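You operate a simulated robot arm through the tools that you are given. There is no shell and no other tool. Be economical: measure what you need, move in short steps, check, and stop when the job is done.

You are at the controls of a simulated two-armed robot. One attempt, no reset.

Task
Pick up the grey tub with one hand, pass it to the other hand and put it on the middle shelf under the wooden bench. Set down upright: grey tub.

It is judged by the outcome, as a careful person would: the job done as asked, and still so three seconds after it is handed in. It fails if anything else is knocked over, pushed out of place, dropped, spilled or broken.

Robot
Two 7-joint arms with two-finger grippers on one trunk, on a base that drives. Base frame: it is fixed to the floor where the robot stands at the start and does not move with it; the origin is under the middle of the robot, x ahead of it, y to its left, z up. Readings come in mm, degrees, newtons and seconds.
The left shoulder is at the start at [57, 216, 1195], the right one opposite. With the tool pointing down near the work surface each hand reaches from about 220 to 800 mm from the robot's upright axis, wherever it stands, measured 20 degrees to its own side. Places, roughly: middle shelf under the wooden bench [700, -700, 200]. Payload 3.18 kg a hand.
The TCP of each hand is the grasp point between the finger pads, 30 mm short of the fingertips. In the tool frame z runs along the fingers and y along their closing line. Largest opening 144 mm; the body of the gripper starts 103 mm behind the TCP.
Orientation is that of the tool frame in the base frame, as a unit quaternion [x, y, z, w]. With the fingers straight down and closing along the base's y, the tool's x points along the base's -x, its y along +y and its z along -z.

Tools
- The arms move only by the tool drive_tool. It takes "left_commands", "right_commands" or both (then of equal length, played together; a hand with none holds still); each is text: rows parted by semicolons, each of 7 numbers parted by spaces: the shift along the base's x, y, z in units of 25 mm (1.0 is 25 mm), then the turn, a rotation vector about the base's x, y, z in units of 8 degrees (1.0 is 8 degrees), then the gripper command, from -1 (fully open) to 1 (shut), values between in proportion. In form: tx ty tz rx ry rz jaw; .... A call has 1 to 12 rows; each row shifts and turns the commanded pose from where the row before left it. A call with a number of a shift or a turn outside -1 to 1 is refused whole. Rows are played at 5 a second. More than 50 mm and 8.6 degrees between two rows, or a gripper value outside its range, and nothing of the call is played. A pose out of reach is approached as far as the arm can. The call stops where the force on the tool passes 40 N (or 10 N more than at its start, if that is more) or the arm is blocked; 0.2 s more then pass. Each finger halts on what it meets, pressing with about 21 N; the grip force reading is that of the motor and also rises with nothing between the fingers. The clock runs only during rows and for 0.2 s after the last one: add rows that do not move to give the fingers time. It gives the time, the measured TCP pose, the force on the tool (base axes), the opening and the grip force at its end, in the units of the frame above (readings bear some noise), with the torque about the TCP (base axes, N m) and any sound that the robot's microphone picked up, and new pictures: "views" is both (left out), scene, wrist or none (wrist: the cameras of the hands that moved).
- Cameras (640 x 400 px; columns grow to the right, rows downward): "scene" is now at [138.6, 21.4, 1400.3]; the picture's right is [0.21, -0.98, 0.00], its down [-0.40, -0.09, -0.91] and it looks along [0.89, 0.20, -0.41] (base axes); focal length 252 px, centre (320, 200). "left" rides on the left gripper at [76, -16, -143] in its tool frame; the picture's right is [0.21, 0.98, 0.00], its down [-0.84, 0.18, -0.51] and it looks along [-0.50, 0.11, 0.86] (tool axes); focal length 218 px, centre (320, 200). "right" rides on the right gripper at [77, 16, -143] in its tool frame; the picture's right is [-0.21, 0.98, 0.00], its down [-0.84, -0.18, -0.51] and it looks along [-0.50, -0.11, 0.86] (tool axes); focal length 218 px, centre (320, 200). There is no depth. A picture from a camera that has moved, and an enlarged one, comes with that camera's place and axes in the base frame and with its lens.
- slide_trunk(by): slides the trunk up (or, below 0, down) by that many mm; the arms and the scene camera ride with it, the base frame stays. It gives what a move gives, with no picture.
- steer(legs): drives the robot by 1 to 6 legs, each [ahead, left, turn to the left] in mm, mm and degrees, along the robot's own axes; the way and the turn of a leg run together, so that a leg with both is an arc; at most 1500 mm and 180 degrees a leg. The arms and the cameras ride along, it lands a little off, and it stops where it bumps. It gives what a move gives, and a new picture of the scene camera.
- pan_tilt(pan, tilt): turns the head with the scene camera to pan (to the left, within 80 degrees either way) and tilt (down, from -29 to 69), counted from straight ahead of the robot. It gives what a move gives, and a new picture of the scene camera.
- enlarge(camera, box): a new picture of the part [left, top, right, bottom] of that camera's present view, enlarged. It takes no simulated time.
- close_job(): hands the job in; it is judged then, once.

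Work in short steps. Places have to be worked out from the pictures, the camera data and where the tool is seen: move nearer, look again, correct. Check each grasp and each placing, and mend what went wrong. You have 120 turns and 260 pictures in all, those below and enlarged ones among them. Open the grippers and draw the arms clear of the work before you hand the job in, unless the task says otherwise; then end with one line.

The tools are called after "Call:" as name(argument=value, ...) on one line, values as JSON. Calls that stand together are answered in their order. drive_tool: Moves the arms, as the interface text tells. Its arguments: {"type":"object","properties":{"left_commands":{"type":"string"},"right_commands":{"type":"string"},"views":{"type":"string","enum":["both","scene","wrist","none"]}},"required":[]} The other tools are called the same way: slide_trunk (by) slides the trunk up or down; steer (legs) drives the base; pan_tilt (pan, tilt) turns the head that bears the scene camera; enlarge (camera, box) takes an enlarged picture of a part of a camera's view; close_job () hands the job in.

At the start:

```text
time: 0.0
left_ee_pos: [334.9, 252.1, 1298.8]
left_orientation: [-0.001, 1.0, -0.001, 0.0]
left_ft_force: [-0.3, -0.6, 0.1]
left_ft_torque: [0.01, 0.01, -0.02]
left_grip_width: 144.1
left_grasp_force: 0.1
right_ee_pos: [341.0, -41.8, 1173.2]
right_orientation: [0.0, 1.0, 0.0, -0.001]
right_ft_force: [-0.2, -0.2, 0.4]
right_ft_torque: [0.0, 0.02, -0.01]
right_grip_width: 144.1
right_grasp_force: 0.2
trunk travel left (down, up): [-275.0, 94.0]
robot x, y, heading: [2.8, 1.7, 0.1]
head pan, tilt: [12.4, 24.2]
```

scene: 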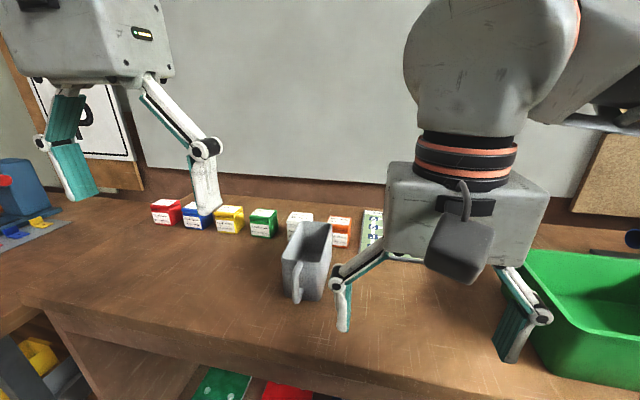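
right: 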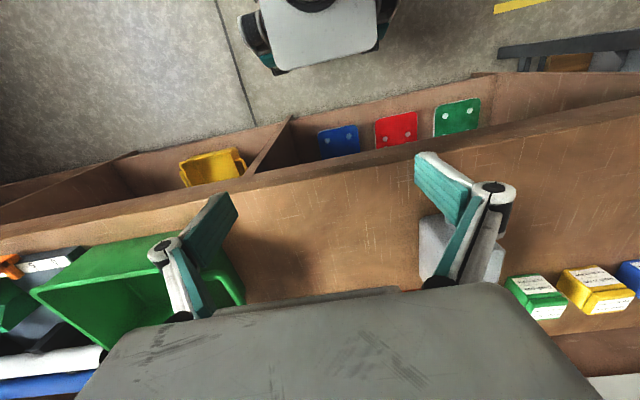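
left: 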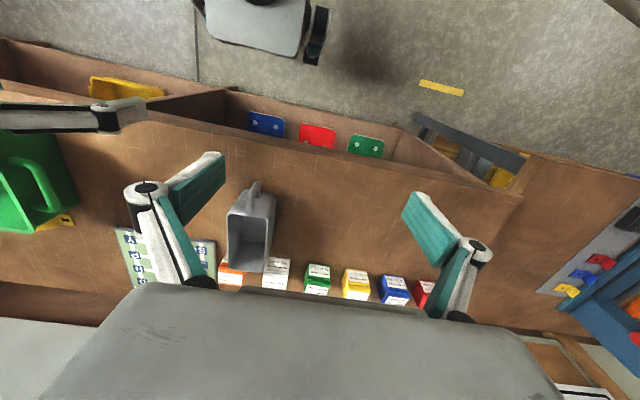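

I'll look closely at the grey item and at the shelves under the bench.

Call:
enlarge(camera="scene", box=[220, 180, 420, 320])

Call:
pan_tilt(pan=-20, tilt=55)

Call:
enlarge(camera="left", box=[180, 150, 320, 290])

```text
2.86 times, centred on (320, 250) of scene
camera zoom: at [138.6, 21.4, 1400.3], right [0.21, -0.98, 0.0], down [-0.4, -0.09, -0.91], along [0.89, 0.2, -0.41], focal length 719 px, centre (320, 57)
```

zoom: 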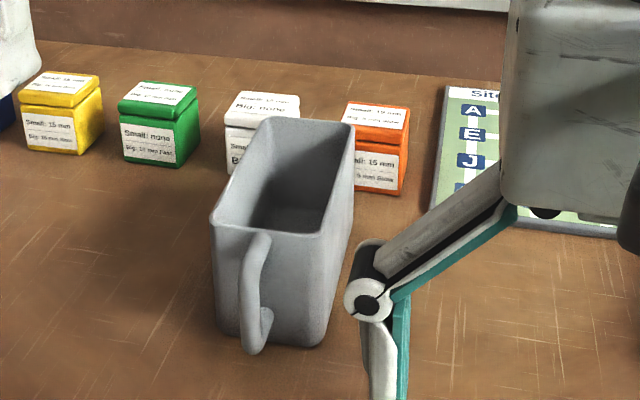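

```text
time: 1.0
left_ee_pos: [335.5, 251.3, 1298.8]
left_orientation: [0.0, 1.0, -0.001, 0.001]
left_ft_force: [0.7, -0.5, 0.0]
left_ft_torque: [0.04, -0.02, -0.02]
left_grip_width: 143.8
left_grasp_force: 0.0
right_ee_pos: [339.8, -41.3, 1173.2]
right_orientation: [0.0, 1.0, 0.0, -0.002]
right_ft_force: [-1.0, -0.4, 0.6]
right_ft_torque: [0.0, -0.02, 0.05]
right_grip_width: 144.1
right_grasp_force: 0.2
trunk travel left (down, up): [-275.0, 94.0]
robot x, y, heading: [3.8, 0.2, 0.2]
head pan, tilt: [-20.0, 55.0]
camera scene: at [116.2, -23.0, 1355.0], right [-0.34, -0.94, 0.0], down [-0.77, 0.28, -0.57], along [0.54, -0.2, -0.82], focal length 252 px, centre (320, 200)
```

scene: 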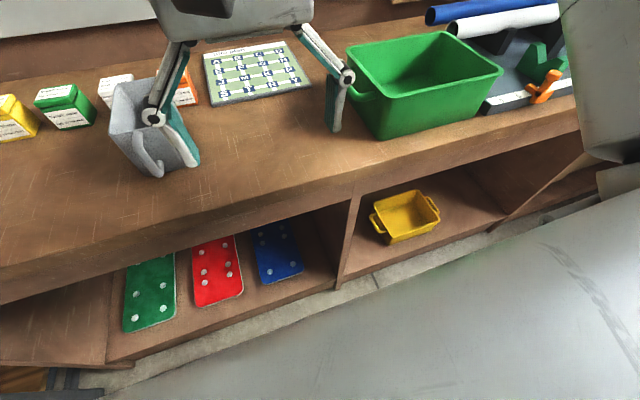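

```text
2.86 times, centred on (250, 220) of left
camera zoom: at [258.9, 235.5, 1441.4], right [-0.21, 0.98, 0.0], down [0.84, 0.18, 0.51], along [0.5, 0.11, -0.86], focal length 624 px, centre (520, 143)
```

zoom: 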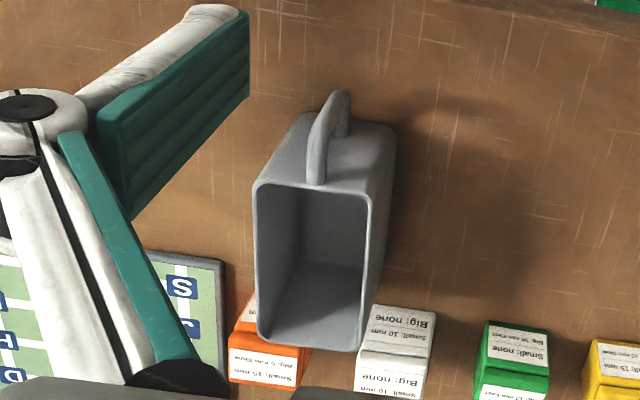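

The grey tub (handle towards me) has its rim at about x 525–684, y 111–190, z≈1085. The bay holding the yellow tub matches the target. I'll move the right hand aside and bring the left hand, tilted forward, to a pre-grasp above the handle end.

Call:
drive_tool(left_commands="0.8 -0.58 -0.6 0 -0.63 0 -1; 0.8 -0.58 -0.75 0 -0.63 0 -1; 0.8 -0.58 -0.75 0 -0.63 0 -1; 0.8 -0.58 -0.75 0 -0.63 0 -1; 0.8 -0.58 -0.75 0 -0.63 0 -1; 0.8 -0.58 -0.75 0 -0.63 0 -1; 0.8 -0.58 -0.75 0 -0.63 0 -1; 0 0 0 0 0 0 -1", right_commands="0 -1 0 0 0 0 -1; 0 -1 0 0 0 0 -1; 0 -1 0 0 0 0 -1; 0 -1 0 0 0 0 -1; 0 -1 0 0 0 0 -1; 0 -1 0 0 0 0 -1; 0 -1 0 0 0 0 -1; 0 0 0 0 0 0 -1", views="none")

Call:
pan_tilt(pan=15, tilt=40)

Call:
enlarge(camera="left", box=[0, 0, 640, 400])

```text
time: 2.8
left_ee_pos: [476.9, 151.7, 1170.5]
left_orientation: [-0.001, 0.953, -0.001, 0.304]
left_ft_force: [-0.2, -0.4, -0.6]
left_ft_torque: [0.0, -0.02, -0.02]
left_grip_width: 143.8
left_grasp_force: 0.2
right_ee_pos: [340.3, -215.9, 1174.0]
right_orientation: [0.0, 1.0, 0.0, 0.001]
right_ft_force: [0.0, -0.3, 0.2]
right_ft_torque: [-0.04, 0.02, -0.03]
right_grip_width: 143.8
right_grasp_force: 0.1
trunk travel left (down, up): [-275.0, 94.0]
robot x, y, heading: [2.3, 0.3, -0.0]
head pan, tilt: [-20.0, 55.0]
```

```text
time: 3.8
left_ee_pos: [476.0, 151.3, 1171.4]
left_orientation: [0.0, 0.953, -0.001, 0.303]
left_ft_force: [0.3, 0.2, -0.2]
left_ft_torque: [-0.02, -0.02, 0.03]
left_grip_width: 143.9
left_grasp_force: 0.2
right_ee_pos: [341.0, -217.5, 1172.9]
right_orientation: [0.0, 1.0, 0.0, -0.001]
right_ft_force: [-0.2, -0.3, 0.2]
right_ft_torque: [0.03, 0.02, -0.04]
right_grip_width: 143.9
right_grasp_force: 0.1
trunk travel left (down, up): [-275.0, 94.0]
robot x, y, heading: [2.2, -0.6, -0.1]
head pan, tilt: [15.0, 40.0]
camera scene: at [130.5, 23.5, 1375.6], right [0.26, -0.97, 0.0], down [-0.62, -0.17, -0.77], along [0.74, 0.2, -0.64], focal length 252 px, centre (320, 200)
```

scene: 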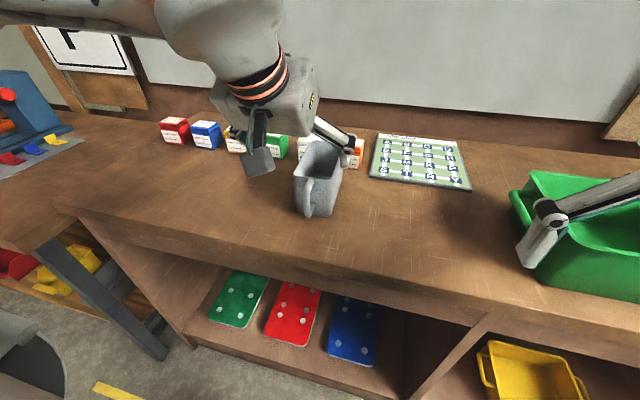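

```text
1.00 times, centred on (320, 200) of left (not enlarged: the box is as wide or as high as the picture)
camera zoom: at [330.8, 134.8, 1242.8], right [-0.17, 0.98, -0.12], down [0.39, 0.18, 0.9], along [0.9, 0.11, -0.42], focal length 218 px, centre (320, 200)
```

zoom: 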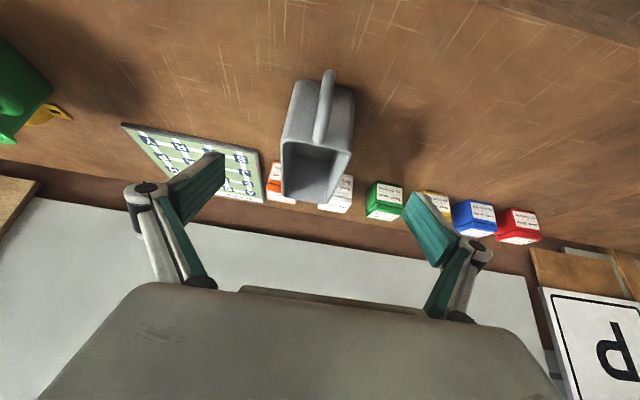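

The tub is centred between the fingers (centre y≈149, near rim x≈527, z≈1088). I'll yaw about 4°, then advance along the tool direction so the fingers straddle the sides.

Call:
drive_tool(left_commands="0 0 0 0 0 0.5 -1; 0.61 -0.01 -0.84 0 0 0 -1; 0.61 -0.01 -0.84 0 0 0 -1; 0.61 -0.01 -0.84 0 0 0 -1; 0.61 -0.01 -0.84 0 0 0 -1; 0.61 -0.01 -0.84 0 0 0 -1; 0.61 -0.01 -0.84 0 0 0 -1; 0 0 0 0 0 0 -1", views="both")

Call:
enlarge(camera="scene", box=[220, 80, 420, 240])

```text
time: 5.6
left_ee_pos: [565.7, 148.4, 1044.6]
left_orientation: [-0.032, 0.952, 0.009, 0.303]
left_ft_force: [-0.3, -0.2, -0.3]
left_ft_torque: [-0.01, -0.01, -0.03]
left_grip_width: 143.8
left_grasp_force: 0.1
right_ee_pos: [340.7, -217.5, 1173.8]
right_orientation: [0.0, 1.0, 0.0, 0.0]
right_ft_force: [0.5, 0.8, 0.8]
right_ft_torque: [-0.03, -0.01, 0.02]
right_grip_width: 143.8
right_grasp_force: 0.0
trunk travel left (down, up): [-275.0, 94.0]
robot x, y, heading: [2.2, 2.9, -0.2]
head pan, tilt: [15.0, 40.0]
camera scene: at [130.1, 23.6, 1375.8], right [0.26, -0.97, 0.0], down [-0.62, -0.17, -0.77], along [0.74, 0.2, -0.64], focal length 252 px, centre (320, 200)
camera left: at [422.0, 123.0, 1116.6], right [-0.24, 0.96, -0.12], down [0.38, 0.21, 0.9], along [0.89, 0.17, -0.42], focal length 218 px, centre (320, 200)
```

scene: 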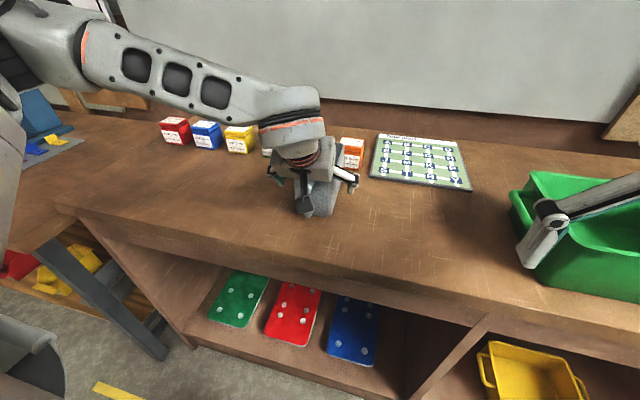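
left: 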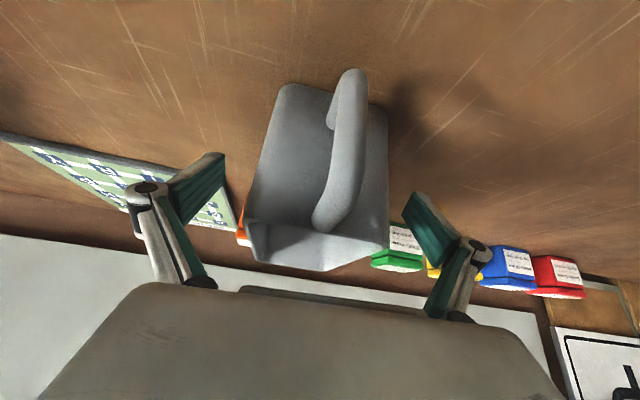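

```text
2.50 times, centred on (320, 160) of scene
camera zoom: at [130.1, 23.6, 1375.8], right [0.26, -0.97, 0.0], down [-0.62, -0.17, -0.77], along [0.74, 0.2, -0.64], focal length 629 px, centre (320, 300)
```

zoom: 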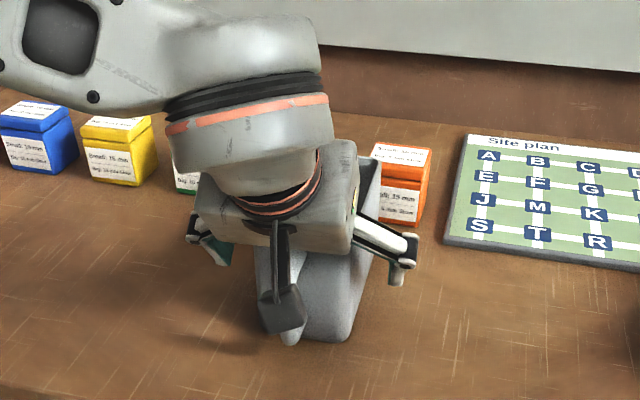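

The fingers straddle the tub about 40 mm inside the near end. Closing now.

Call:
drive_tool(left_commands="0 0 0 0 0 0 -0.3; 0 0 0 0 0 0 0.3; 0 0 0 0 0 0 1; 0 0 0 0 0 0 1; 0 0 0 0 0 0 1", views="wrist")

```text
time: 6.8
left_ee_pos: [563.5, 149.3, 1044.1]
left_orientation: [-0.033, 0.952, 0.01, 0.303]
left_ft_force: [-0.7, 0.0, 0.7]
left_ft_torque: [-0.1, -0.14, -0.11]
left_grip_width: 85.2
left_grasp_force: 20.8
right_ee_pos: [341.1, -216.3, 1174.3]
right_orientation: [0.0, 1.0, 0.0, -0.001]
right_ft_force: [-0.5, 0.6, -0.1]
right_ft_torque: [-0.01, 0.02, 0.02]
right_grip_width: 144.2
right_grasp_force: 0.1
trunk travel left (down, up): [-275.0, 94.0]
robot x, y, heading: [2.5, -4.7, -0.1]
head pan, tilt: [15.0, 40.0]
camera left: at [422.1, 123.0, 1116.8], right [-0.24, 0.96, -0.12], down [0.38, 0.21, 0.9], along [0.89, 0.17, -0.42], focal length 218 px, centre (320, 200)
```

left: 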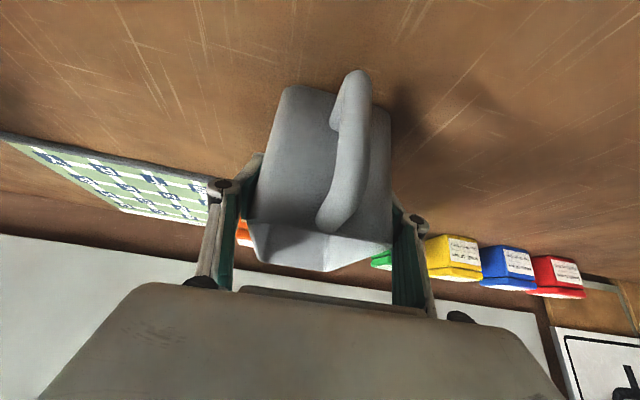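

Gripped at 85 mm with 21 N. I'll lift slowly and check.

Call:
drive_tool(left_commands="0 0 0.3 0 0 0 1; 0 0 0.5 0 0 0 1; 0 0 0.8 0 0 0 1; 0 0 0.8 0 0 0 1; 0 0 0.8 0 0 0 1; 0 0 0 0 0 0 1", views="both")

```text
time: 8.2
left_ee_pos: [566.9, 148.5, 1126.2]
left_orientation: [-0.034, 0.952, 0.011, 0.303]
left_ft_force: [0.2, 0.2, -1.1]
left_ft_torque: [-0.04, 0.03, 0.02]
left_grip_width: 85.2
left_grasp_force: 21.1
right_ee_pos: [341.8, -217.5, 1174.5]
right_orientation: [0.0, 1.0, 0.001, 0.0]
right_ft_force: [-0.1, -0.7, -0.5]
right_ft_torque: [-0.04, 0.03, -0.01]
right_grip_width: 144.1
right_grasp_force: 0.1
trunk travel left (down, up): [-275.0, 94.0]
robot x, y, heading: [-0.2, -2.1, 0.0]
head pan, tilt: [15.0, 40.0]
camera scene: at [130.9, 23.8, 1375.6], right [0.26, -0.97, 0.0], down [-0.62, -0.17, -0.77], along [0.74, 0.2, -0.64], focal length 252 px, centre (320, 200)
camera left: at [423.8, 122.6, 1197.7], right [-0.24, 0.96, -0.12], down [0.38, 0.21, 0.9], along [0.89, 0.17, -0.42], focal length 218 px, centre (320, 200)
```

scene: 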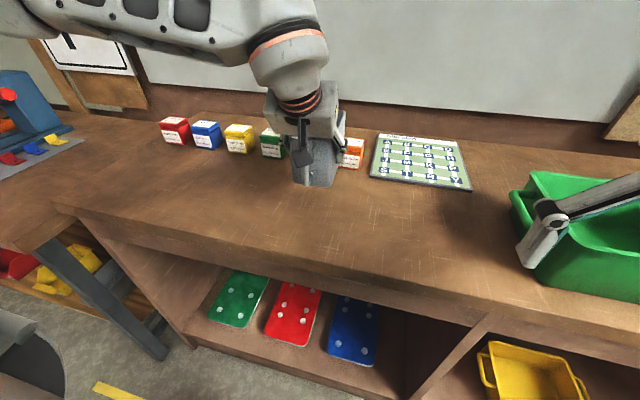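
left: 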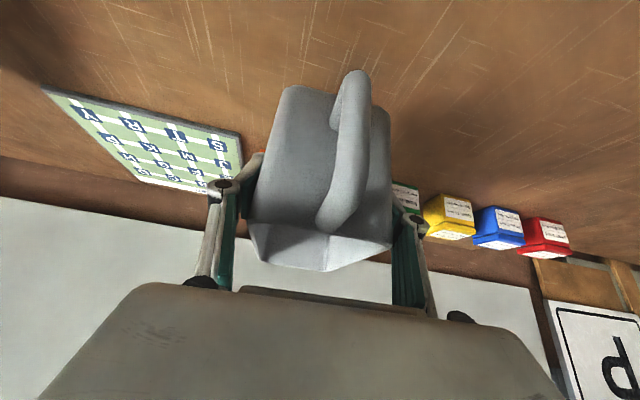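

The tub is held firmly and is light. I'll bring the left hand in front of the chest, yawing −94° so the tub's free end points right.

Call:
drive_tool(left_commands="-0.46 -0.29 0.15 0 0 -0.98 1; -0.46 -0.29 0.15 0 0 -0.98 1; -0.46 -0.29 0.15 0 0 -0.98 1; -0.46 -0.29 0.15 0 0 -0.98 1; -0.46 -0.29 0.15 0 0 -0.98 1; -0.46 -0.29 0.15 0 0 -0.98 1; -0.46 -0.29 0.15 0 0 -0.98 1; -0.46 -0.29 0.15 0 0 -0.98 1; -0.46 -0.29 0.15 0 0 -0.98 1; -0.46 -0.29 0.15 0 0 -0.98 1; -0.46 -0.29 0.15 0 0 -0.98 1; -0.46 -0.29 0.15 0 0 -0.98 1", views="scene")

```text
time: 10.8
left_ee_pos: [479.6, 109.5, 1154.1]
left_orientation: [0.423, 0.853, -0.128, 0.276]
left_ft_force: [-0.3, 0.2, -2.2]
left_ft_torque: [0.05, 0.0, 0.0]
left_grip_width: 84.8
left_grasp_force: 20.7
left hand out of reach, approached as far as the arm can: row 8, 9, 10, 11, 12
right_ee_pos: [339.1, -217.9, 1174.1]
right_orientation: [0.0, 1.0, 0.0, 0.0]
right_ft_force: [-1.3, 0.2, 0.3]
right_ft_torque: [-0.02, -0.01, 0.01]
right_grip_width: 144.2
right_grasp_force: 0.1
trunk travel left (down, up): [-275.0, 94.0]
robot x, y, heading: [1.3, 1.5, -0.1]
head pan, tilt: [15.0, 40.0]
camera scene: at [129.8, 23.7, 1375.8], right [0.26, -0.97, 0.0], down [-0.62, -0.17, -0.77], along [0.74, 0.2, -0.64], focal length 252 px, centre (320, 200)
```

scene: 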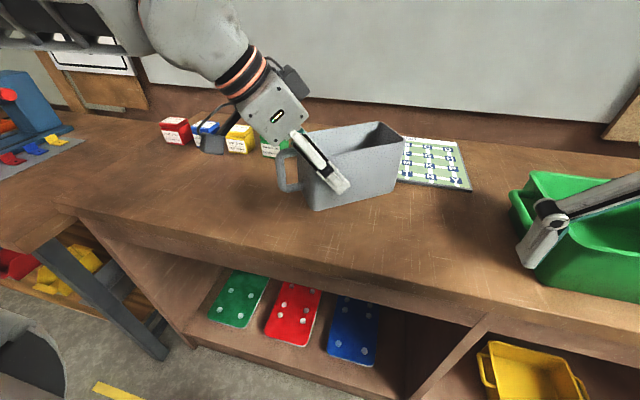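

It stalled at yaw ≈ −53°, likely from the position rather than the wrist. I'll try yawing further with the hand kept farther out.

Call:
drive_tool(left_commands="0.5 0.5 0 0 0 0 1; 0.5 0.5 0 0 0 0 1; 0.5 0.5 0 0 0 0 1; 0.5 0.5 0 0 0 0 1; 0 0.5 0 0 0 0 1; 0 0 0 0 0 0 1", views="none")

```text
time: 12.2
left_ee_pos: [482.4, 116.5, 1153.3]
left_orientation: [0.422, 0.854, -0.127, 0.276]
left_ft_force: [0.1, -0.4, -1.5]
left_ft_torque: [0.08, -0.01, -0.01]
left_grip_width: 84.7
left_grasp_force: 21.4
left hand out of reach, approached as far as the arm can: row 1, 2, 3, 4, 5
right_ee_pos: [340.4, -217.6, 1173.3]
right_orientation: [0.0, 1.0, 0.0, -0.001]
right_ft_force: [-0.4, -1.0, -0.6]
right_ft_torque: [-0.01, -0.01, -0.02]
right_grip_width: 144.1
right_grasp_force: 0.1
trunk travel left (down, up): [-275.0, 94.0]
robot x, y, heading: [0.2, 1.2, 0.0]
head pan, tilt: [15.0, 40.0]
```

The stall looks like a wrist limit at 35° tilt. I'll make the left tool steeper by 20° (the tub nose dips slightly, which is harmless when empty) and see whether the yaw frees up.

Call:
drive_tool(left_commands="0 0 0 0.5 0 0 1; 0 0 0 0.5 0 0 1; 0 0 0 0.5 0 0 1; 0 0 0 0.5 0 0 1; 0 0 0 0.5 0 0 1; 0 0 0 0 0 0 1; 0 0 0 0 0 0 1", views="scene")

```text
time: 13.8
left_ee_pos: [481.0, 115.5, 1153.0]
left_orientation: [0.423, 0.854, -0.127, 0.276]
left_ft_force: [0.0, 0.6, -1.1]
left_ft_torque: [0.05, 0.03, -0.04]
left_grip_width: 84.7
left_grasp_force: 20.6
left hand out of reach, approached as far as the arm can: row 1, 2, 3, 4, 5
right_ee_pos: [340.9, -217.4, 1173.2]
right_orientation: [0.0, 1.0, 0.0, 0.0]
right_ft_force: [-0.2, 1.2, -0.5]
right_ft_torque: [0.02, -0.02, 0.01]
right_grip_width: 144.3
right_grasp_force: 0.1
trunk travel left (down, up): [-275.0, 94.0]
robot x, y, heading: [-4.3, -0.2, 0.1]
head pan, tilt: [15.0, 40.0]
camera scene: at [130.6, 23.6, 1375.7], right [0.26, -0.97, 0.0], down [-0.62, -0.17, -0.77], along [0.74, 0.2, -0.64], focal length 252 px, centre (320, 200)
```

scene: 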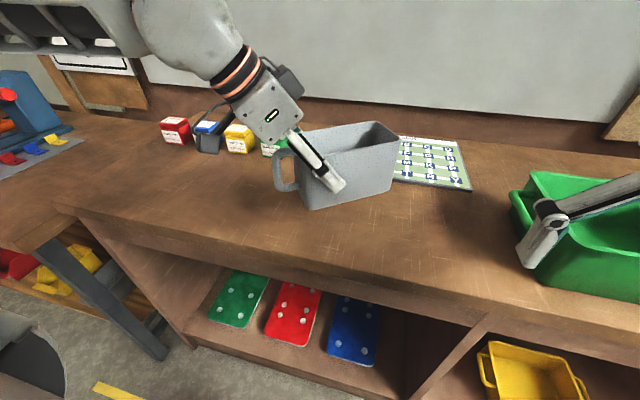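

The command seems pinned at a limit. I'll back off by yawing the other way to see whether it frees.

Call:
drive_tool(left_commands="0 0 0 0 0 0.9 1; 0 0 0 0 0 0.9 1; 0 0 0 0 0 0.9 1; 0 0 0 0 0 0 1", views="none")

```text
time: 14.8
left_ee_pos: [481.7, 116.4, 1153.2]
left_orientation: [0.255, 0.918, -0.074, 0.295]
left_ft_force: [0.8, 0.7, -1.1]
left_ft_torque: [0.05, 0.05, -0.04]
left_grip_width: 84.3
left_grasp_force: 20.7
right_ee_pos: [341.0, -217.5, 1174.1]
right_orientation: [0.0, 1.0, 0.0, -0.001]
right_ft_force: [-0.5, 1.1, 0.0]
right_ft_torque: [0.02, 0.01, 0.01]
right_grip_width: 144.2
right_grasp_force: 0.0
trunk travel left (down, up): [-275.0, 94.0]
robot x, y, heading: [1.9, -2.2, -0.1]
head pan, tilt: [15.0, 40.0]
```

That freed it: yaw is about −31° now. I'll make the tool steeper here, then yaw again at this position.

Call:
drive_tool(left_commands="0 0 0 0.32 0.54 0 1; 0 0 0 0.32 0.54 0 1; 0 0 0 0.32 0.54 0 1; 0 0 0 0.32 0.54 0 1; 0 0 0 0 0 -0.9 1; 0 0 0 0 0 -0.9 1; 0 0 0 0 0 -0.9 1; 0 0 0 0 0 -0.9 1; 0 0 0 0 0 -0.9 1; 0 0 0 0 0 -0.9 1; 0 0 0 0 0 -0.9 1; 0 0 0 0 0 -0.9 1", views="none")

```text
time: 17.4
left_ee_pos: [480.7, 116.1, 1152.3]
left_orientation: [0.325, 0.936, -0.037, 0.128]
left_ft_force: [0.3, 0.6, -1.4]
left_ft_torque: [-0.01, 0.03, -0.03]
left_grip_width: 84.8
left_grasp_force: 21.5
left hand out of reach, approached as far as the arm can: row 6, 7, 8, 9, 10, 11, 12
right_ee_pos: [341.4, -217.7, 1174.5]
right_orientation: [0.001, 1.0, 0.001, -0.001]
right_ft_force: [0.4, 0.4, -0.2]
right_ft_torque: [0.03, 0.0, 0.0]
right_grip_width: 143.9
right_grasp_force: 0.1
trunk travel left (down, up): [-275.0, 94.0]
robot x, y, heading: [1.5, -2.3, 0.1]
head pan, tilt: [15.0, 40.0]
```

Steeper gives less yaw, so I'm changing the plan. The left hand holds the tub upright at yaw −45°, and the right hand, at yaw about +45°, pinches the free end wall with one finger inside and one outside. First I restore the left tilt.

Call:
drive_tool(left_commands="0 0 0 -0.386 -0.495 0 1; 0 0 0 -0.386 -0.495 0 1; 0 0 0 -0.386 -0.495 0 1; 0 0 0 -0.386 -0.495 0 1; 0 0 0 0 0 -0.8 1; 0 0 0 0 0 0 1", views="scene")

Call:
enlarge(camera="scene", box=[240, 80, 440, 230])

```text
time: 18.8
left_ee_pos: [480.5, 116.2, 1151.8]
left_orientation: [0.361, 0.881, -0.109, 0.285]
left_ft_force: [-0.5, -0.5, -1.6]
left_ft_torque: [0.05, 0.02, 0.0]
left_grip_width: 84.8
left_grasp_force: 21.2
right_ee_pos: [339.8, -217.5, 1173.7]
right_orientation: [0.0, 1.0, -0.001, -0.001]
right_ft_force: [0.0, 0.0, 0.3]
right_ft_torque: [0.0, -0.02, 0.01]
right_grip_width: 143.9
right_grasp_force: 0.0
trunk travel left (down, up): [-275.0, 94.0]
robot x, y, heading: [-1.6, 1.3, 0.1]
head pan, tilt: [15.0, 40.0]
camera scene: at [130.3, 23.3, 1375.7], right [0.26, -0.97, 0.0], down [-0.62, -0.17, -0.77], along [0.74, 0.2, -0.64], focal length 252 px, centre (320, 200)
```

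scene: 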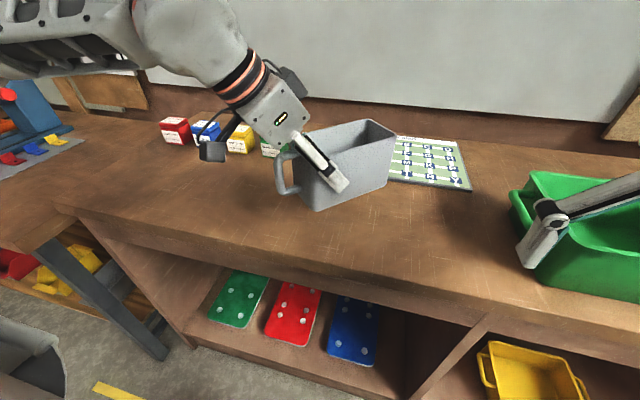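

```text
2.67 times, centred on (340, 155) of scene
camera zoom: at [130.3, 23.3, 1375.7], right [0.26, -0.97, 0.0], down [-0.62, -0.17, -0.77], along [0.74, 0.2, -0.64], focal length 671 px, centre (267, 320)
```

zoom: 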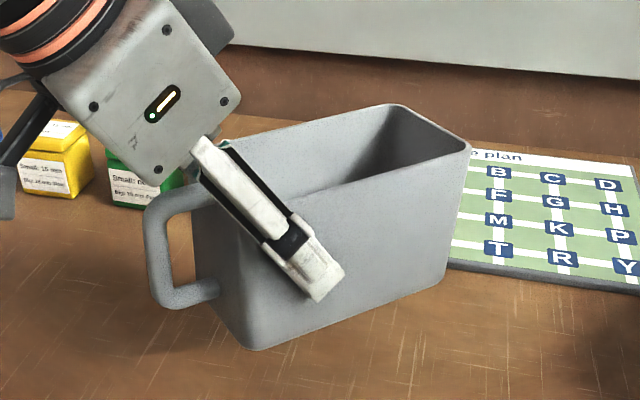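

The free end wall's rim runs (529,3)–(584,59) at z≈1195. I'll bring the right hand up, tilted 25° and yawed 45°, to a pre-grasp above that wall with the jaws partly open.

Call:
drive_tool(right_commands="0 0 0.9 0 -0.78 0 -0.25; 0 0 0.9 0 -0.78 0 -0.25; 0 0 0.9 0 -0.78 0 -0.25; 0 0 0.9 0 -0.78 0 -0.25; 0.9 1 0 0 0 0.7 -0.25; 0.9 1 0 0 0 0.7 -0.25; 0.9 1 0 0 0 0.7 -0.25; 0.9 1 0 0 0 0.7 -0.25; 0.9 1 0 0 0 0.7 -0.25; 0.9 1 0 0 0 0.7 -0.25; 0.9 1 0 0 0 0.7 -0.25; 0.9 1 0 0 0 0.7 -0.25", views="both")

```text
time: 21.4
left_ee_pos: [479.7, 114.7, 1151.6]
left_orientation: [0.363, 0.881, -0.108, 0.285]
left_ft_force: [0.2, 0.6, -1.4]
left_ft_torque: [0.03, 0.01, -0.02]
left_grip_width: 84.6
left_grasp_force: 21.0
right_ee_pos: [497.2, -42.4, 1260.3]
right_orientation: [-0.327, 0.92, 0.072, 0.203]
right_ft_force: [-0.2, -0.2, -0.1]
right_ft_torque: [0.01, -0.01, 0.0]
right_grip_width: 89.8
right_grasp_force: 0.2
right hand out of reach, approached as far as the arm can: row 12
trunk travel left (down, up): [-275.0, 94.0]
robot x, y, heading: [1.6, 1.1, -0.0]
head pan, tilt: [15.0, 40.0]
camera scene: at [130.1, 23.1, 1375.8], right [0.26, -0.97, 0.0], down [-0.62, -0.17, -0.77], along [0.74, 0.2, -0.64], focal length 252 px, centre (320, 200)
camera right: at [387.4, -111.8, 1359.1], right [-0.47, 0.88, 0.09], down [0.54, 0.21, 0.82], along [0.7, 0.43, -0.57], focal length 218 px, centre (320, 200)
```

scene: 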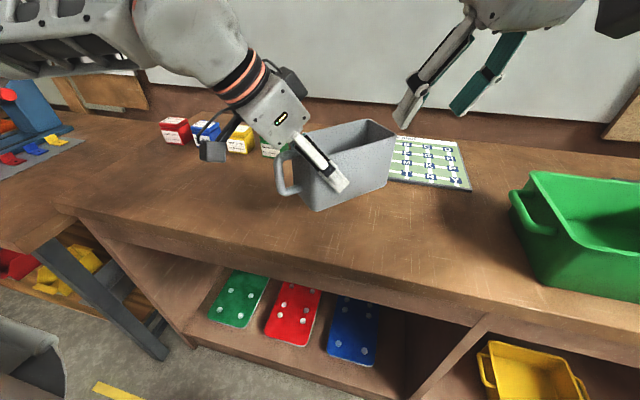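
right: 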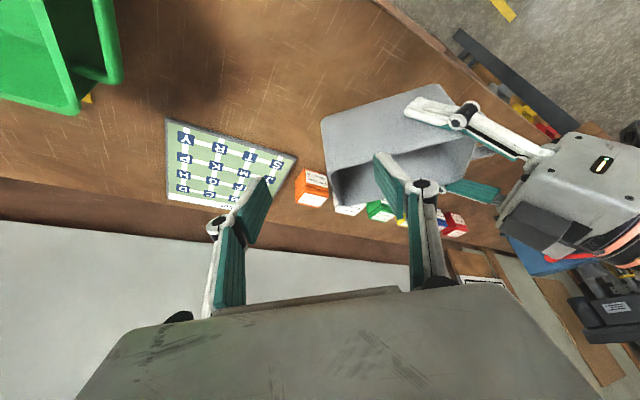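

The right hand is limited at yaw ≈39°, so I'll turn the tub another −5° with the left hand to make it perpendicular. Then I move the right hand to the pre-grasp point above the end wall.

Call:
drive_tool(left_commands="0 0 0 0 0 -0.65 1; 0 0 0 0 0 0 1; 0 0 0 0 0 0 1", right_commands="0.42 0.86 0.05 0 0 0 -0.25; 0.42 0.86 0.05 0 0 0 -0.25; 0 0 0 0 0 0 -0.25", views="both")

```text
time: 22.2
left_ee_pos: [481.3, 116.3, 1152.0]
left_orientation: [0.401, 0.864, -0.121, 0.279]
left_ft_force: [-0.7, 0.4, -1.9]
left_ft_torque: [0.03, 0.03, 0.03]
left_grip_width: 84.5
left_grasp_force: 21.0
right_ee_pos: [519.1, 2.0, 1265.2]
right_orientation: [-0.328, 0.92, 0.073, 0.203]
right_ft_force: [-0.2, 0.5, -0.2]
right_ft_torque: [0.02, 0.01, 0.0]
right_grip_width: 89.7
right_grasp_force: 0.0
trunk travel left (down, up): [-275.0, 94.0]
robot x, y, heading: [-1.0, -3.8, 0.0]
head pan, tilt: [15.0, 40.0]
camera scene: at [130.7, 23.3, 1375.6], right [0.26, -0.97, 0.0], down [-0.62, -0.17, -0.77], along [0.74, 0.2, -0.64], focal length 252 px, centre (320, 200)
camera right: at [409.1, -67.0, 1362.4], right [-0.47, 0.88, 0.09], down [0.54, 0.21, 0.81], along [0.7, 0.43, -0.57], focal length 218 px, centre (320, 200)
camera left: at [373.7, 215.5, 1223.1], right [0.64, 0.76, -0.11], down [0.38, -0.19, 0.9], along [0.67, -0.62, -0.41], focal length 218 px, centre (320, 200)
```

scene: 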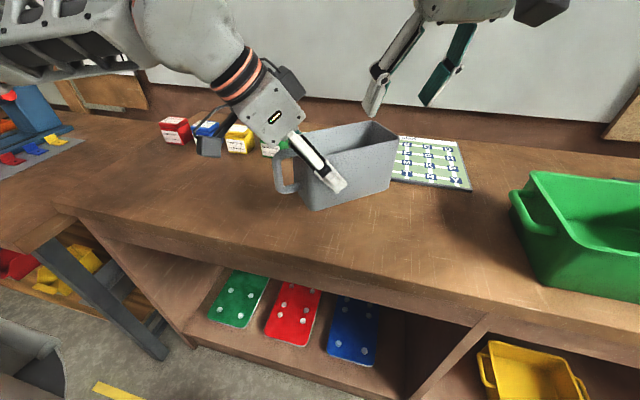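
right: 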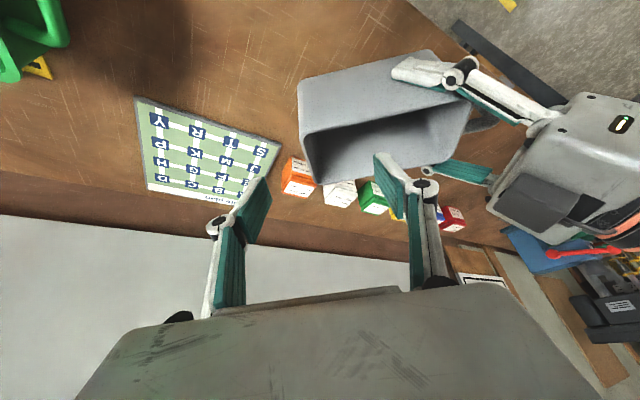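
left: 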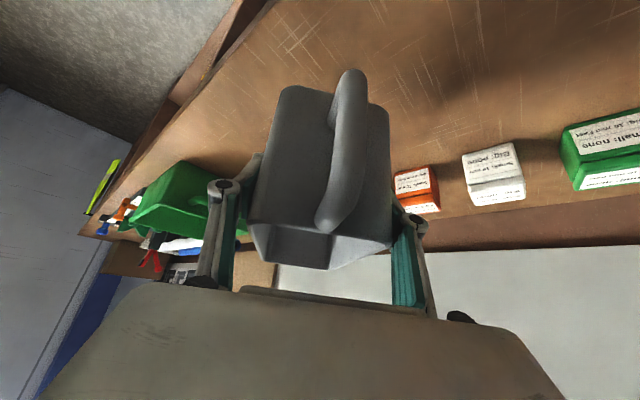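

Both views put the end-wall centre near (551,20). I'll go partway down with a small lateral fix and look again.

Call:
drive_tool(right_commands="0.24 0.11 -0.72 0 0 0 -0.25; 0.24 0.11 -0.72 0 0 0 -0.25; 0.24 0.11 -0.72 0 0 0 -0.25; 0 0 0 0 0 0 -0.25", views="wrist")

Call:
enlarge(camera="scene", box=[280, 40, 480, 200])

```text
time: 23.2
left_ee_pos: [480.3, 116.2, 1152.3]
left_orientation: [0.402, 0.864, -0.121, 0.279]
left_ft_force: [-0.5, -0.8, -1.0]
left_ft_torque: [0.03, 0.04, -0.02]
left_grip_width: 84.4
left_grasp_force: 21.5
right_ee_pos: [537.1, 12.0, 1211.7]
right_orientation: [-0.328, 0.92, 0.072, 0.203]
right_ft_force: [-0.6, -0.1, 0.0]
right_ft_torque: [0.01, -0.02, -0.01]
right_grip_width: 90.4
right_grasp_force: 0.1
trunk travel left (down, up): [-275.0, 94.0]
robot x, y, heading: [0.8, -0.7, 0.0]
head pan, tilt: [15.0, 40.0]
camera right: at [427.2, -57.6, 1308.1], right [-0.47, 0.88, 0.09], down [0.54, 0.21, 0.82], along [0.7, 0.43, -0.57], focal length 218 px, centre (320, 200)
```

right: 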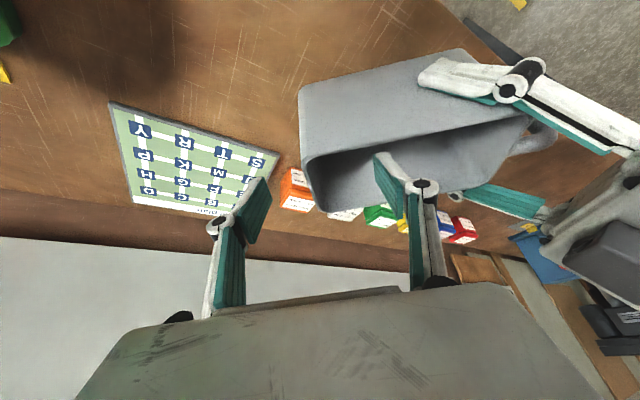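

```text
2.50 times, centred on (380, 120) of scene
camera zoom: at [130.2, 23.7, 1375.7], right [0.26, -0.97, 0.0], down [-0.62, -0.17, -0.77], along [0.74, 0.2, -0.64], focal length 629 px, centre (170, 400)
```

zoom: 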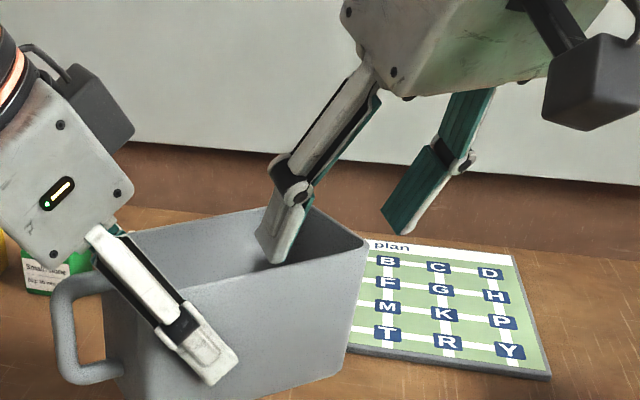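

The wall sits about 6 mm to the right of the jaw centre. I'll correct that and go down to grasp depth, with the inner finger inside.

Call:
drive_tool(right_commands="0.27 0.13 -0.64 0 0 0 -0.25; 0.27 0.13 -0.64 0 0 0 -0.25; 0.27 0.13 -0.64 0 0 0 -0.25; 0 0 0 0 0 0 -0.25", views="wrist")

Call:
enlarge(camera="scene", box=[280, 40, 480, 200])

```text
time: 24.2
left_ee_pos: [479.8, 116.5, 1151.2]
left_orientation: [0.402, 0.864, -0.122, 0.279]
left_ft_force: [-0.4, -0.1, -1.5]
left_ft_torque: [0.05, 0.02, 0.0]
left_grip_width: 84.4
left_grasp_force: 20.8
right_ee_pos: [558.3, 20.2, 1163.3]
right_orientation: [-0.328, 0.92, 0.072, 0.203]
right_ft_force: [0.4, -0.4, -0.5]
right_ft_torque: [0.03, 0.0, 0.02]
right_grip_width: 90.2
right_grasp_force: 0.1
trunk travel left (down, up): [-275.0, 94.0]
robot x, y, heading: [-1.3, 3.8, -0.0]
head pan, tilt: [15.0, 40.0]
camera right: at [446.8, -48.2, 1260.0], right [-0.47, 0.88, 0.09], down [0.54, 0.21, 0.82], along [0.7, 0.43, -0.57], focal length 218 px, centre (320, 200)
```

right: 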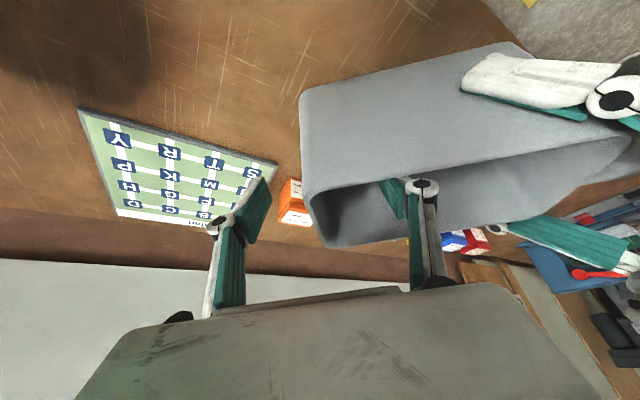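

```text
2.50 times, centred on (380, 120) of scene
camera zoom: at [130.2, 23.5, 1375.7], right [0.26, -0.97, 0.0], down [-0.62, -0.17, -0.77], along [0.74, 0.2, -0.64], focal length 629 px, centre (170, 400)
```

zoom: 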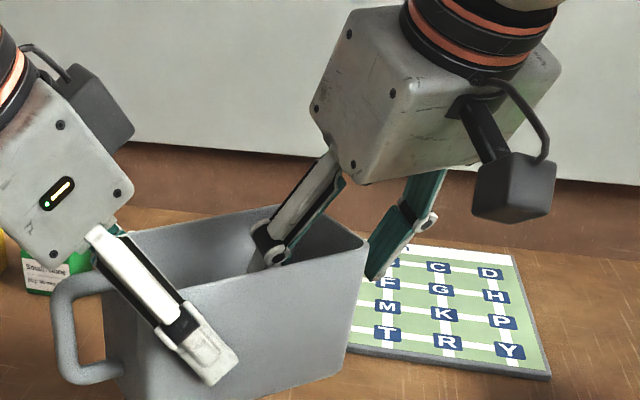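

The inner finger is inside and the outer finger outside the wall. Closing the right gripper.

Call:
drive_tool(right_commands="0 0 0 0 0 0 0.2; 0 0 0 0 0 0 0.6; 0 0 0 0 0 0 0.8; 0 0 0 0 0 0 1; 0 0 0 0 0 0 1; 0 0 0 0 0 0 1", views="wrist")

Call:
enlarge(camera="scene", box=[280, 40, 480, 200])

```text
time: 25.6
left_ee_pos: [479.3, 116.5, 1151.4]
left_orientation: [0.401, 0.864, -0.122, 0.278]
left_ft_force: [-11.1, 12.3, -1.3]
left_ft_torque: [0.37, 0.11, -0.25]
left_grip_width: 84.7
left_grasp_force: 21.1
right_ee_pos: [558.4, 18.8, 1162.7]
right_orientation: [-0.326, 0.92, 0.072, 0.204]
right_ft_force: [11.1, -12.1, 0.2]
right_ft_torque: [-0.45, -0.29, 0.13]
right_grip_width: 5.8
right_grasp_force: 20.9
trunk travel left (down, up): [-275.0, 94.0]
robot x, y, heading: [1.0, 0.1, 0.0]
head pan, tilt: [15.0, 40.0]
camera right: at [447.7, -48.7, 1260.2], right [-0.47, 0.88, 0.09], down [0.54, 0.21, 0.82], along [0.7, 0.43, -0.57], focal length 218 px, centre (320, 200)
```

right: 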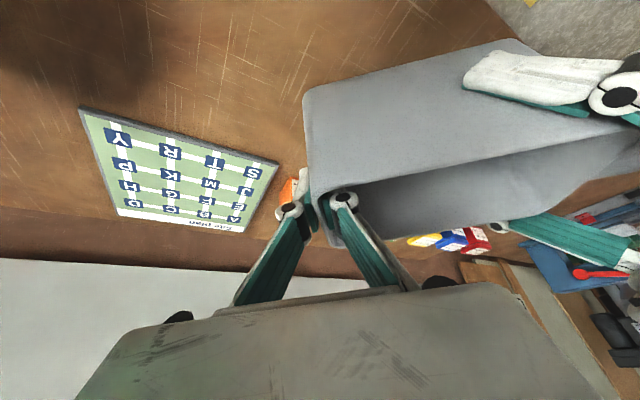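

```text
2.50 times, centred on (380, 120) of scene
camera zoom: at [130.6, 23.6, 1375.7], right [0.26, -0.97, 0.0], down [-0.62, -0.17, -0.77], along [0.74, 0.2, -0.64], focal length 629 px, centre (170, 400)
```

zoom: 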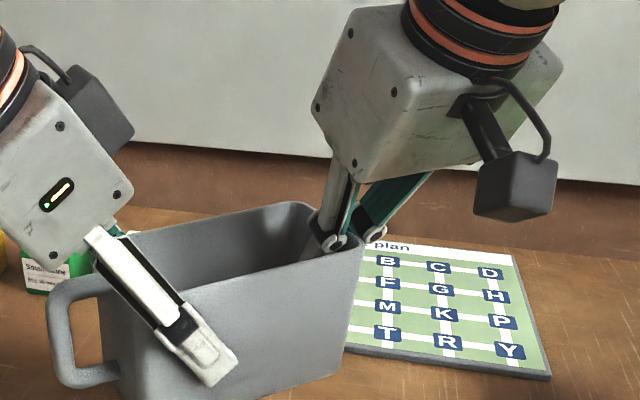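

The right hand grips the 6 mm wall with 21 N. The arms push each other with about 16 N, so I'll ease the right hand a few mm along the tub axis.

Call:
drive_tool(right_commands="0.06 -0.07 0 0 0 0 1; 0 0 0 0 0 0 1", views="none")

```text
time: 26.2
left_ee_pos: [481.2, 115.5, 1150.8]
left_orientation: [0.402, 0.863, -0.122, 0.279]
left_ft_force: [-6.0, 3.5, -4.6]
left_ft_torque: [0.4, 0.54, -0.43]
left_grip_width: 84.7
left_grasp_force: 20.9
right_ee_pos: [558.8, 19.5, 1163.2]
right_orientation: [-0.33, 0.919, 0.074, 0.204]
right_ft_force: [6.4, -3.6, 3.0]
right_ft_torque: [-0.09, -0.28, 0.14]
right_grip_width: 6.2
right_grasp_force: 20.9
trunk travel left (down, up): [-275.0, 94.0]
robot x, y, heading: [-1.3, 0.8, -0.0]
head pan, tilt: [15.0, 40.0]
```

Strain is down to about 7 N. Now I open the left gripper while the right holds.

Call:
drive_tool(left_commands="0 0 0 0 0 0 -0.3; 0 0 0 0 0 0 -0.7; 0 0 0 0 0 0 -1; 0 0 0 0 0 0 -1", right_commands="0 0 0 0 0 0 1; 0 0 0 0 0 0 1; 0 0 0 0 0 0 1; 0 0 0 0 0 0 1", views="both")

```text
time: 27.2
left_ee_pos: [480.2, 115.8, 1152.4]
left_orientation: [0.402, 0.864, -0.122, 0.278]
left_ft_force: [-0.2, -0.6, 0.4]
left_ft_torque: [0.07, 0.0, 0.01]
left_grip_width: 144.0
left_grasp_force: 0.0
right_ee_pos: [559.4, 20.0, 1162.0]
right_orientation: [-0.327, 0.92, 0.072, 0.203]
right_ft_force: [0.3, -0.1, -0.8]
right_ft_torque: [-0.1, -0.09, -0.05]
right_grip_width: 6.2
right_grasp_force: 21.4
trunk travel left (down, up): [-275.0, 94.0]
robot x, y, heading: [-1.8, 1.9, 0.1]
head pan, tilt: [15.0, 40.0]
camera scene: at [130.6, 23.6, 1375.7], right [0.26, -0.97, 0.0], down [-0.62, -0.17, -0.77], along [0.74, 0.2, -0.64], focal length 252 px, centre (320, 200)
camera right: at [448.7, -50.1, 1260.1], right [-0.47, 0.88, 0.09], down [0.54, 0.21, 0.81], along [0.7, 0.43, -0.57], focal length 218 px, centre (320, 200)
camera left: at [373.5, 215.8, 1223.1], right [0.64, 0.76, -0.11], down [0.38, -0.19, 0.9], along [0.67, -0.62, -0.41], focal length 218 px, centre (320, 200)
```

scene: 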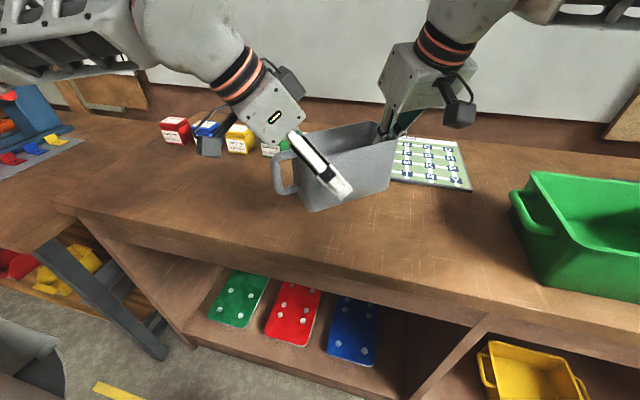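
right: 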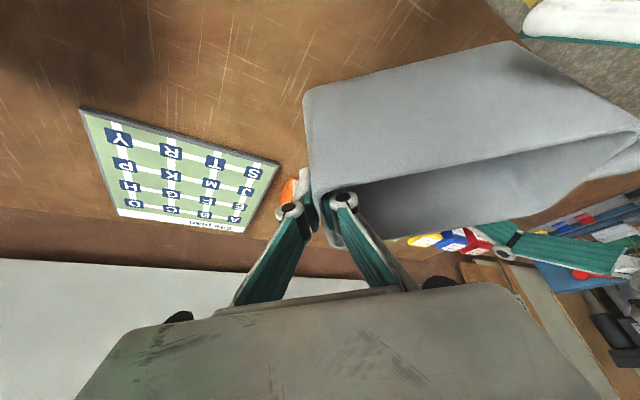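
left: 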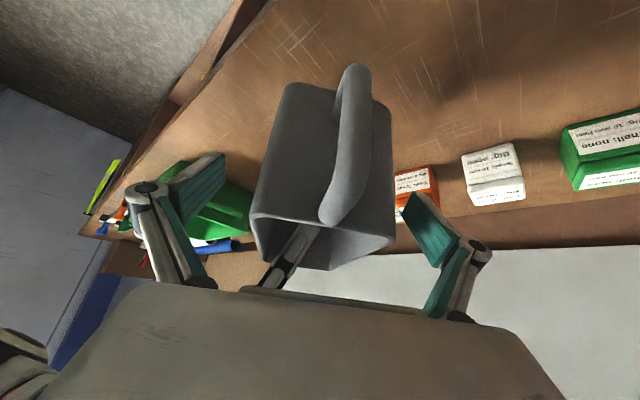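

The right hand holds the tub alone. I'll withdraw the left hand back along its tool axis, then away to the left.

Call:
drive_tool(left_commands="-0.37 0.44 0.82 0 0 0 -1; -0.37 0.44 0.82 0 0 0 -1; -0.37 0.44 0.82 0 0 0 -1; -0.37 0.44 0.82 0 0 0 -1; -0.37 0.44 0.82 0 0 0 -1; -0.37 0.44 0.82 0 0 0 -1; 0 1 0.2 0 0 0.8 -1; 0 1 0.2 0 0 0.8 -1; 0 1 0 0 0 0.8 -1; 0 1 0 0 0 0.8 -1", views="scene")

```text
time: 29.4
left_ee_pos: [464.4, 235.0, 1195.5]
left_orientation: [0.2, 0.931, -0.057, 0.299]
left_ft_force: [-2.6, -1.5, 1.6]
left_ft_torque: [-0.11, 0.05, -0.05]
left_grip_width: 144.2
left_grasp_force: 0.0
left hand out of reach, approached as far as the arm can: row 2, 3, 4, 5, 6
right_ee_pos: [559.2, 18.8, 1162.1]
right_orientation: [-0.327, 0.92, 0.072, 0.203]
right_ft_force: [1.1, 1.3, -1.5]
right_ft_torque: [-0.38, -0.27, -0.43]
right_grip_width: 6.2
right_grasp_force: 21.2
trunk travel left (down, up): [-275.0, 94.0]
robot x, y, heading: [0.0, -0.6, -0.0]
head pan, tilt: [15.0, 40.0]
camera scene: at [130.4, 23.9, 1375.7], right [0.26, -0.97, 0.0], down [-0.62, -0.17, -0.77], along [0.74, 0.2, -0.64], focal length 252 px, centre (320, 200)
```

scene: 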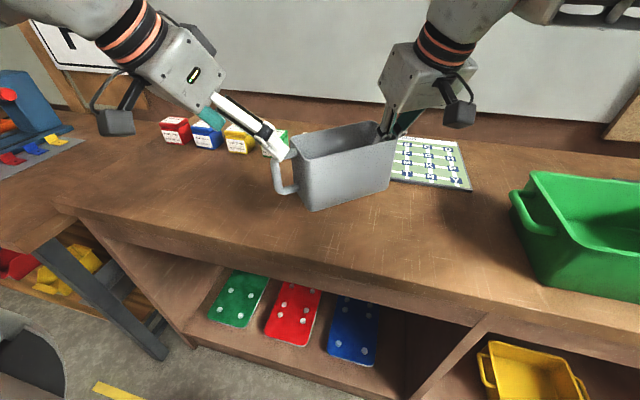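

The retreat was partly blocked by reach, and the near finger may be touching the tub. Checking closely.

Call:
enlarge(camera="scene", box=[200, 60, 400, 220])

Call:
enlarge(camera="left", box=[0, 0, 640, 400])

```text
2.50 times, centred on (300, 140) of scene
camera zoom: at [130.4, 23.9, 1375.7], right [0.26, -0.97, 0.0], down [-0.62, -0.17, -0.77], along [0.74, 0.2, -0.64], focal length 629 px, centre (370, 350)
```

zoom: 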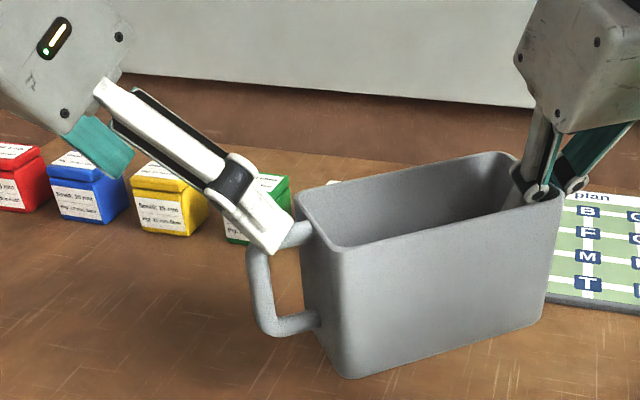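

```text
1.00 times, centred on (320, 200) of left (not enlarged: the box is as wide or as high as the picture)
camera zoom: at [324.5, 277.7, 1267.1], right [0.24, 0.96, -0.11], down [0.43, -0.01, 0.9], along [0.87, -0.26, -0.41], focal length 218 px, centre (320, 200)
```

zoom: 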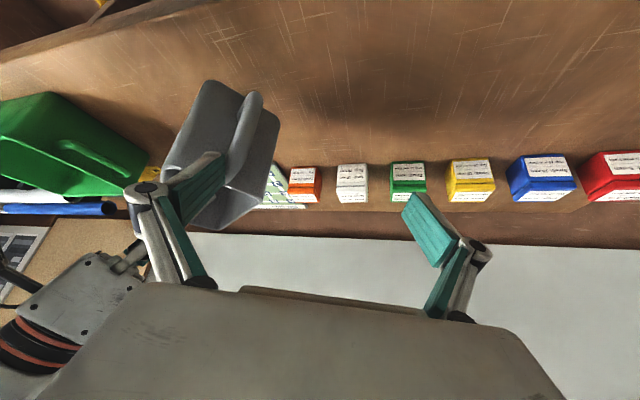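

The near finger is at the handle, so I'll raise the left hand straight up to clear it, then move left.

Call:
drive_tool(left_commands="-0.1 -0.1 0.6 0 0 0 -1; 0 0 0.9 0 0 0 -1; 0 0 0.9 0 0 0 -1; 0 0 0.9 0 0 0 -1; 0 0 0.9 0 0 0.4 -1; -0.3 1 0.4 0 0 0.4 -1; -0.3 1 0 0 0 0.8 -1; -0.3 1 0 0 0 0.8 -1; -0.3 1 0 0 0 0.8 -1", views="scene")

```text
time: 31.4
left_ee_pos: [431.5, 331.6, 1309.5]
left_orientation: [-0.012, 0.952, 0.011, 0.305]
left_ft_force: [-0.7, 0.8, -0.8]
left_ft_torque: [0.0, 0.0, 0.04]
left_grip_width: 144.2
left_grasp_force: 0.1
right_ee_pos: [558.9, 18.3, 1164.0]
right_orientation: [-0.327, 0.92, 0.072, 0.203]
right_ft_force: [-0.2, 0.3, -0.7]
right_ft_torque: [-0.15, -0.11, -0.07]
right_grip_width: 5.9
right_grasp_force: 20.7
trunk travel left (down, up): [-275.0, 94.0]
robot x, y, heading: [1.3, 1.1, 0.1]
head pan, tilt: [15.0, 40.0]
camera scene: at [130.3, 23.7, 1375.7], right [0.26, -0.97, 0.0], down [-0.62, -0.17, -0.77], along [0.74, 0.2, -0.64], focal length 252 px, centre (320, 200)
```

scene: 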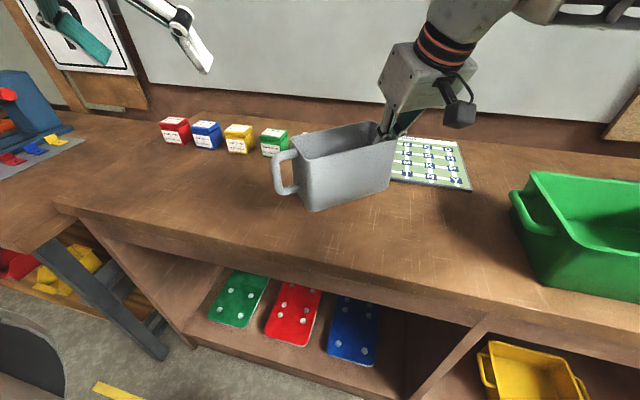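

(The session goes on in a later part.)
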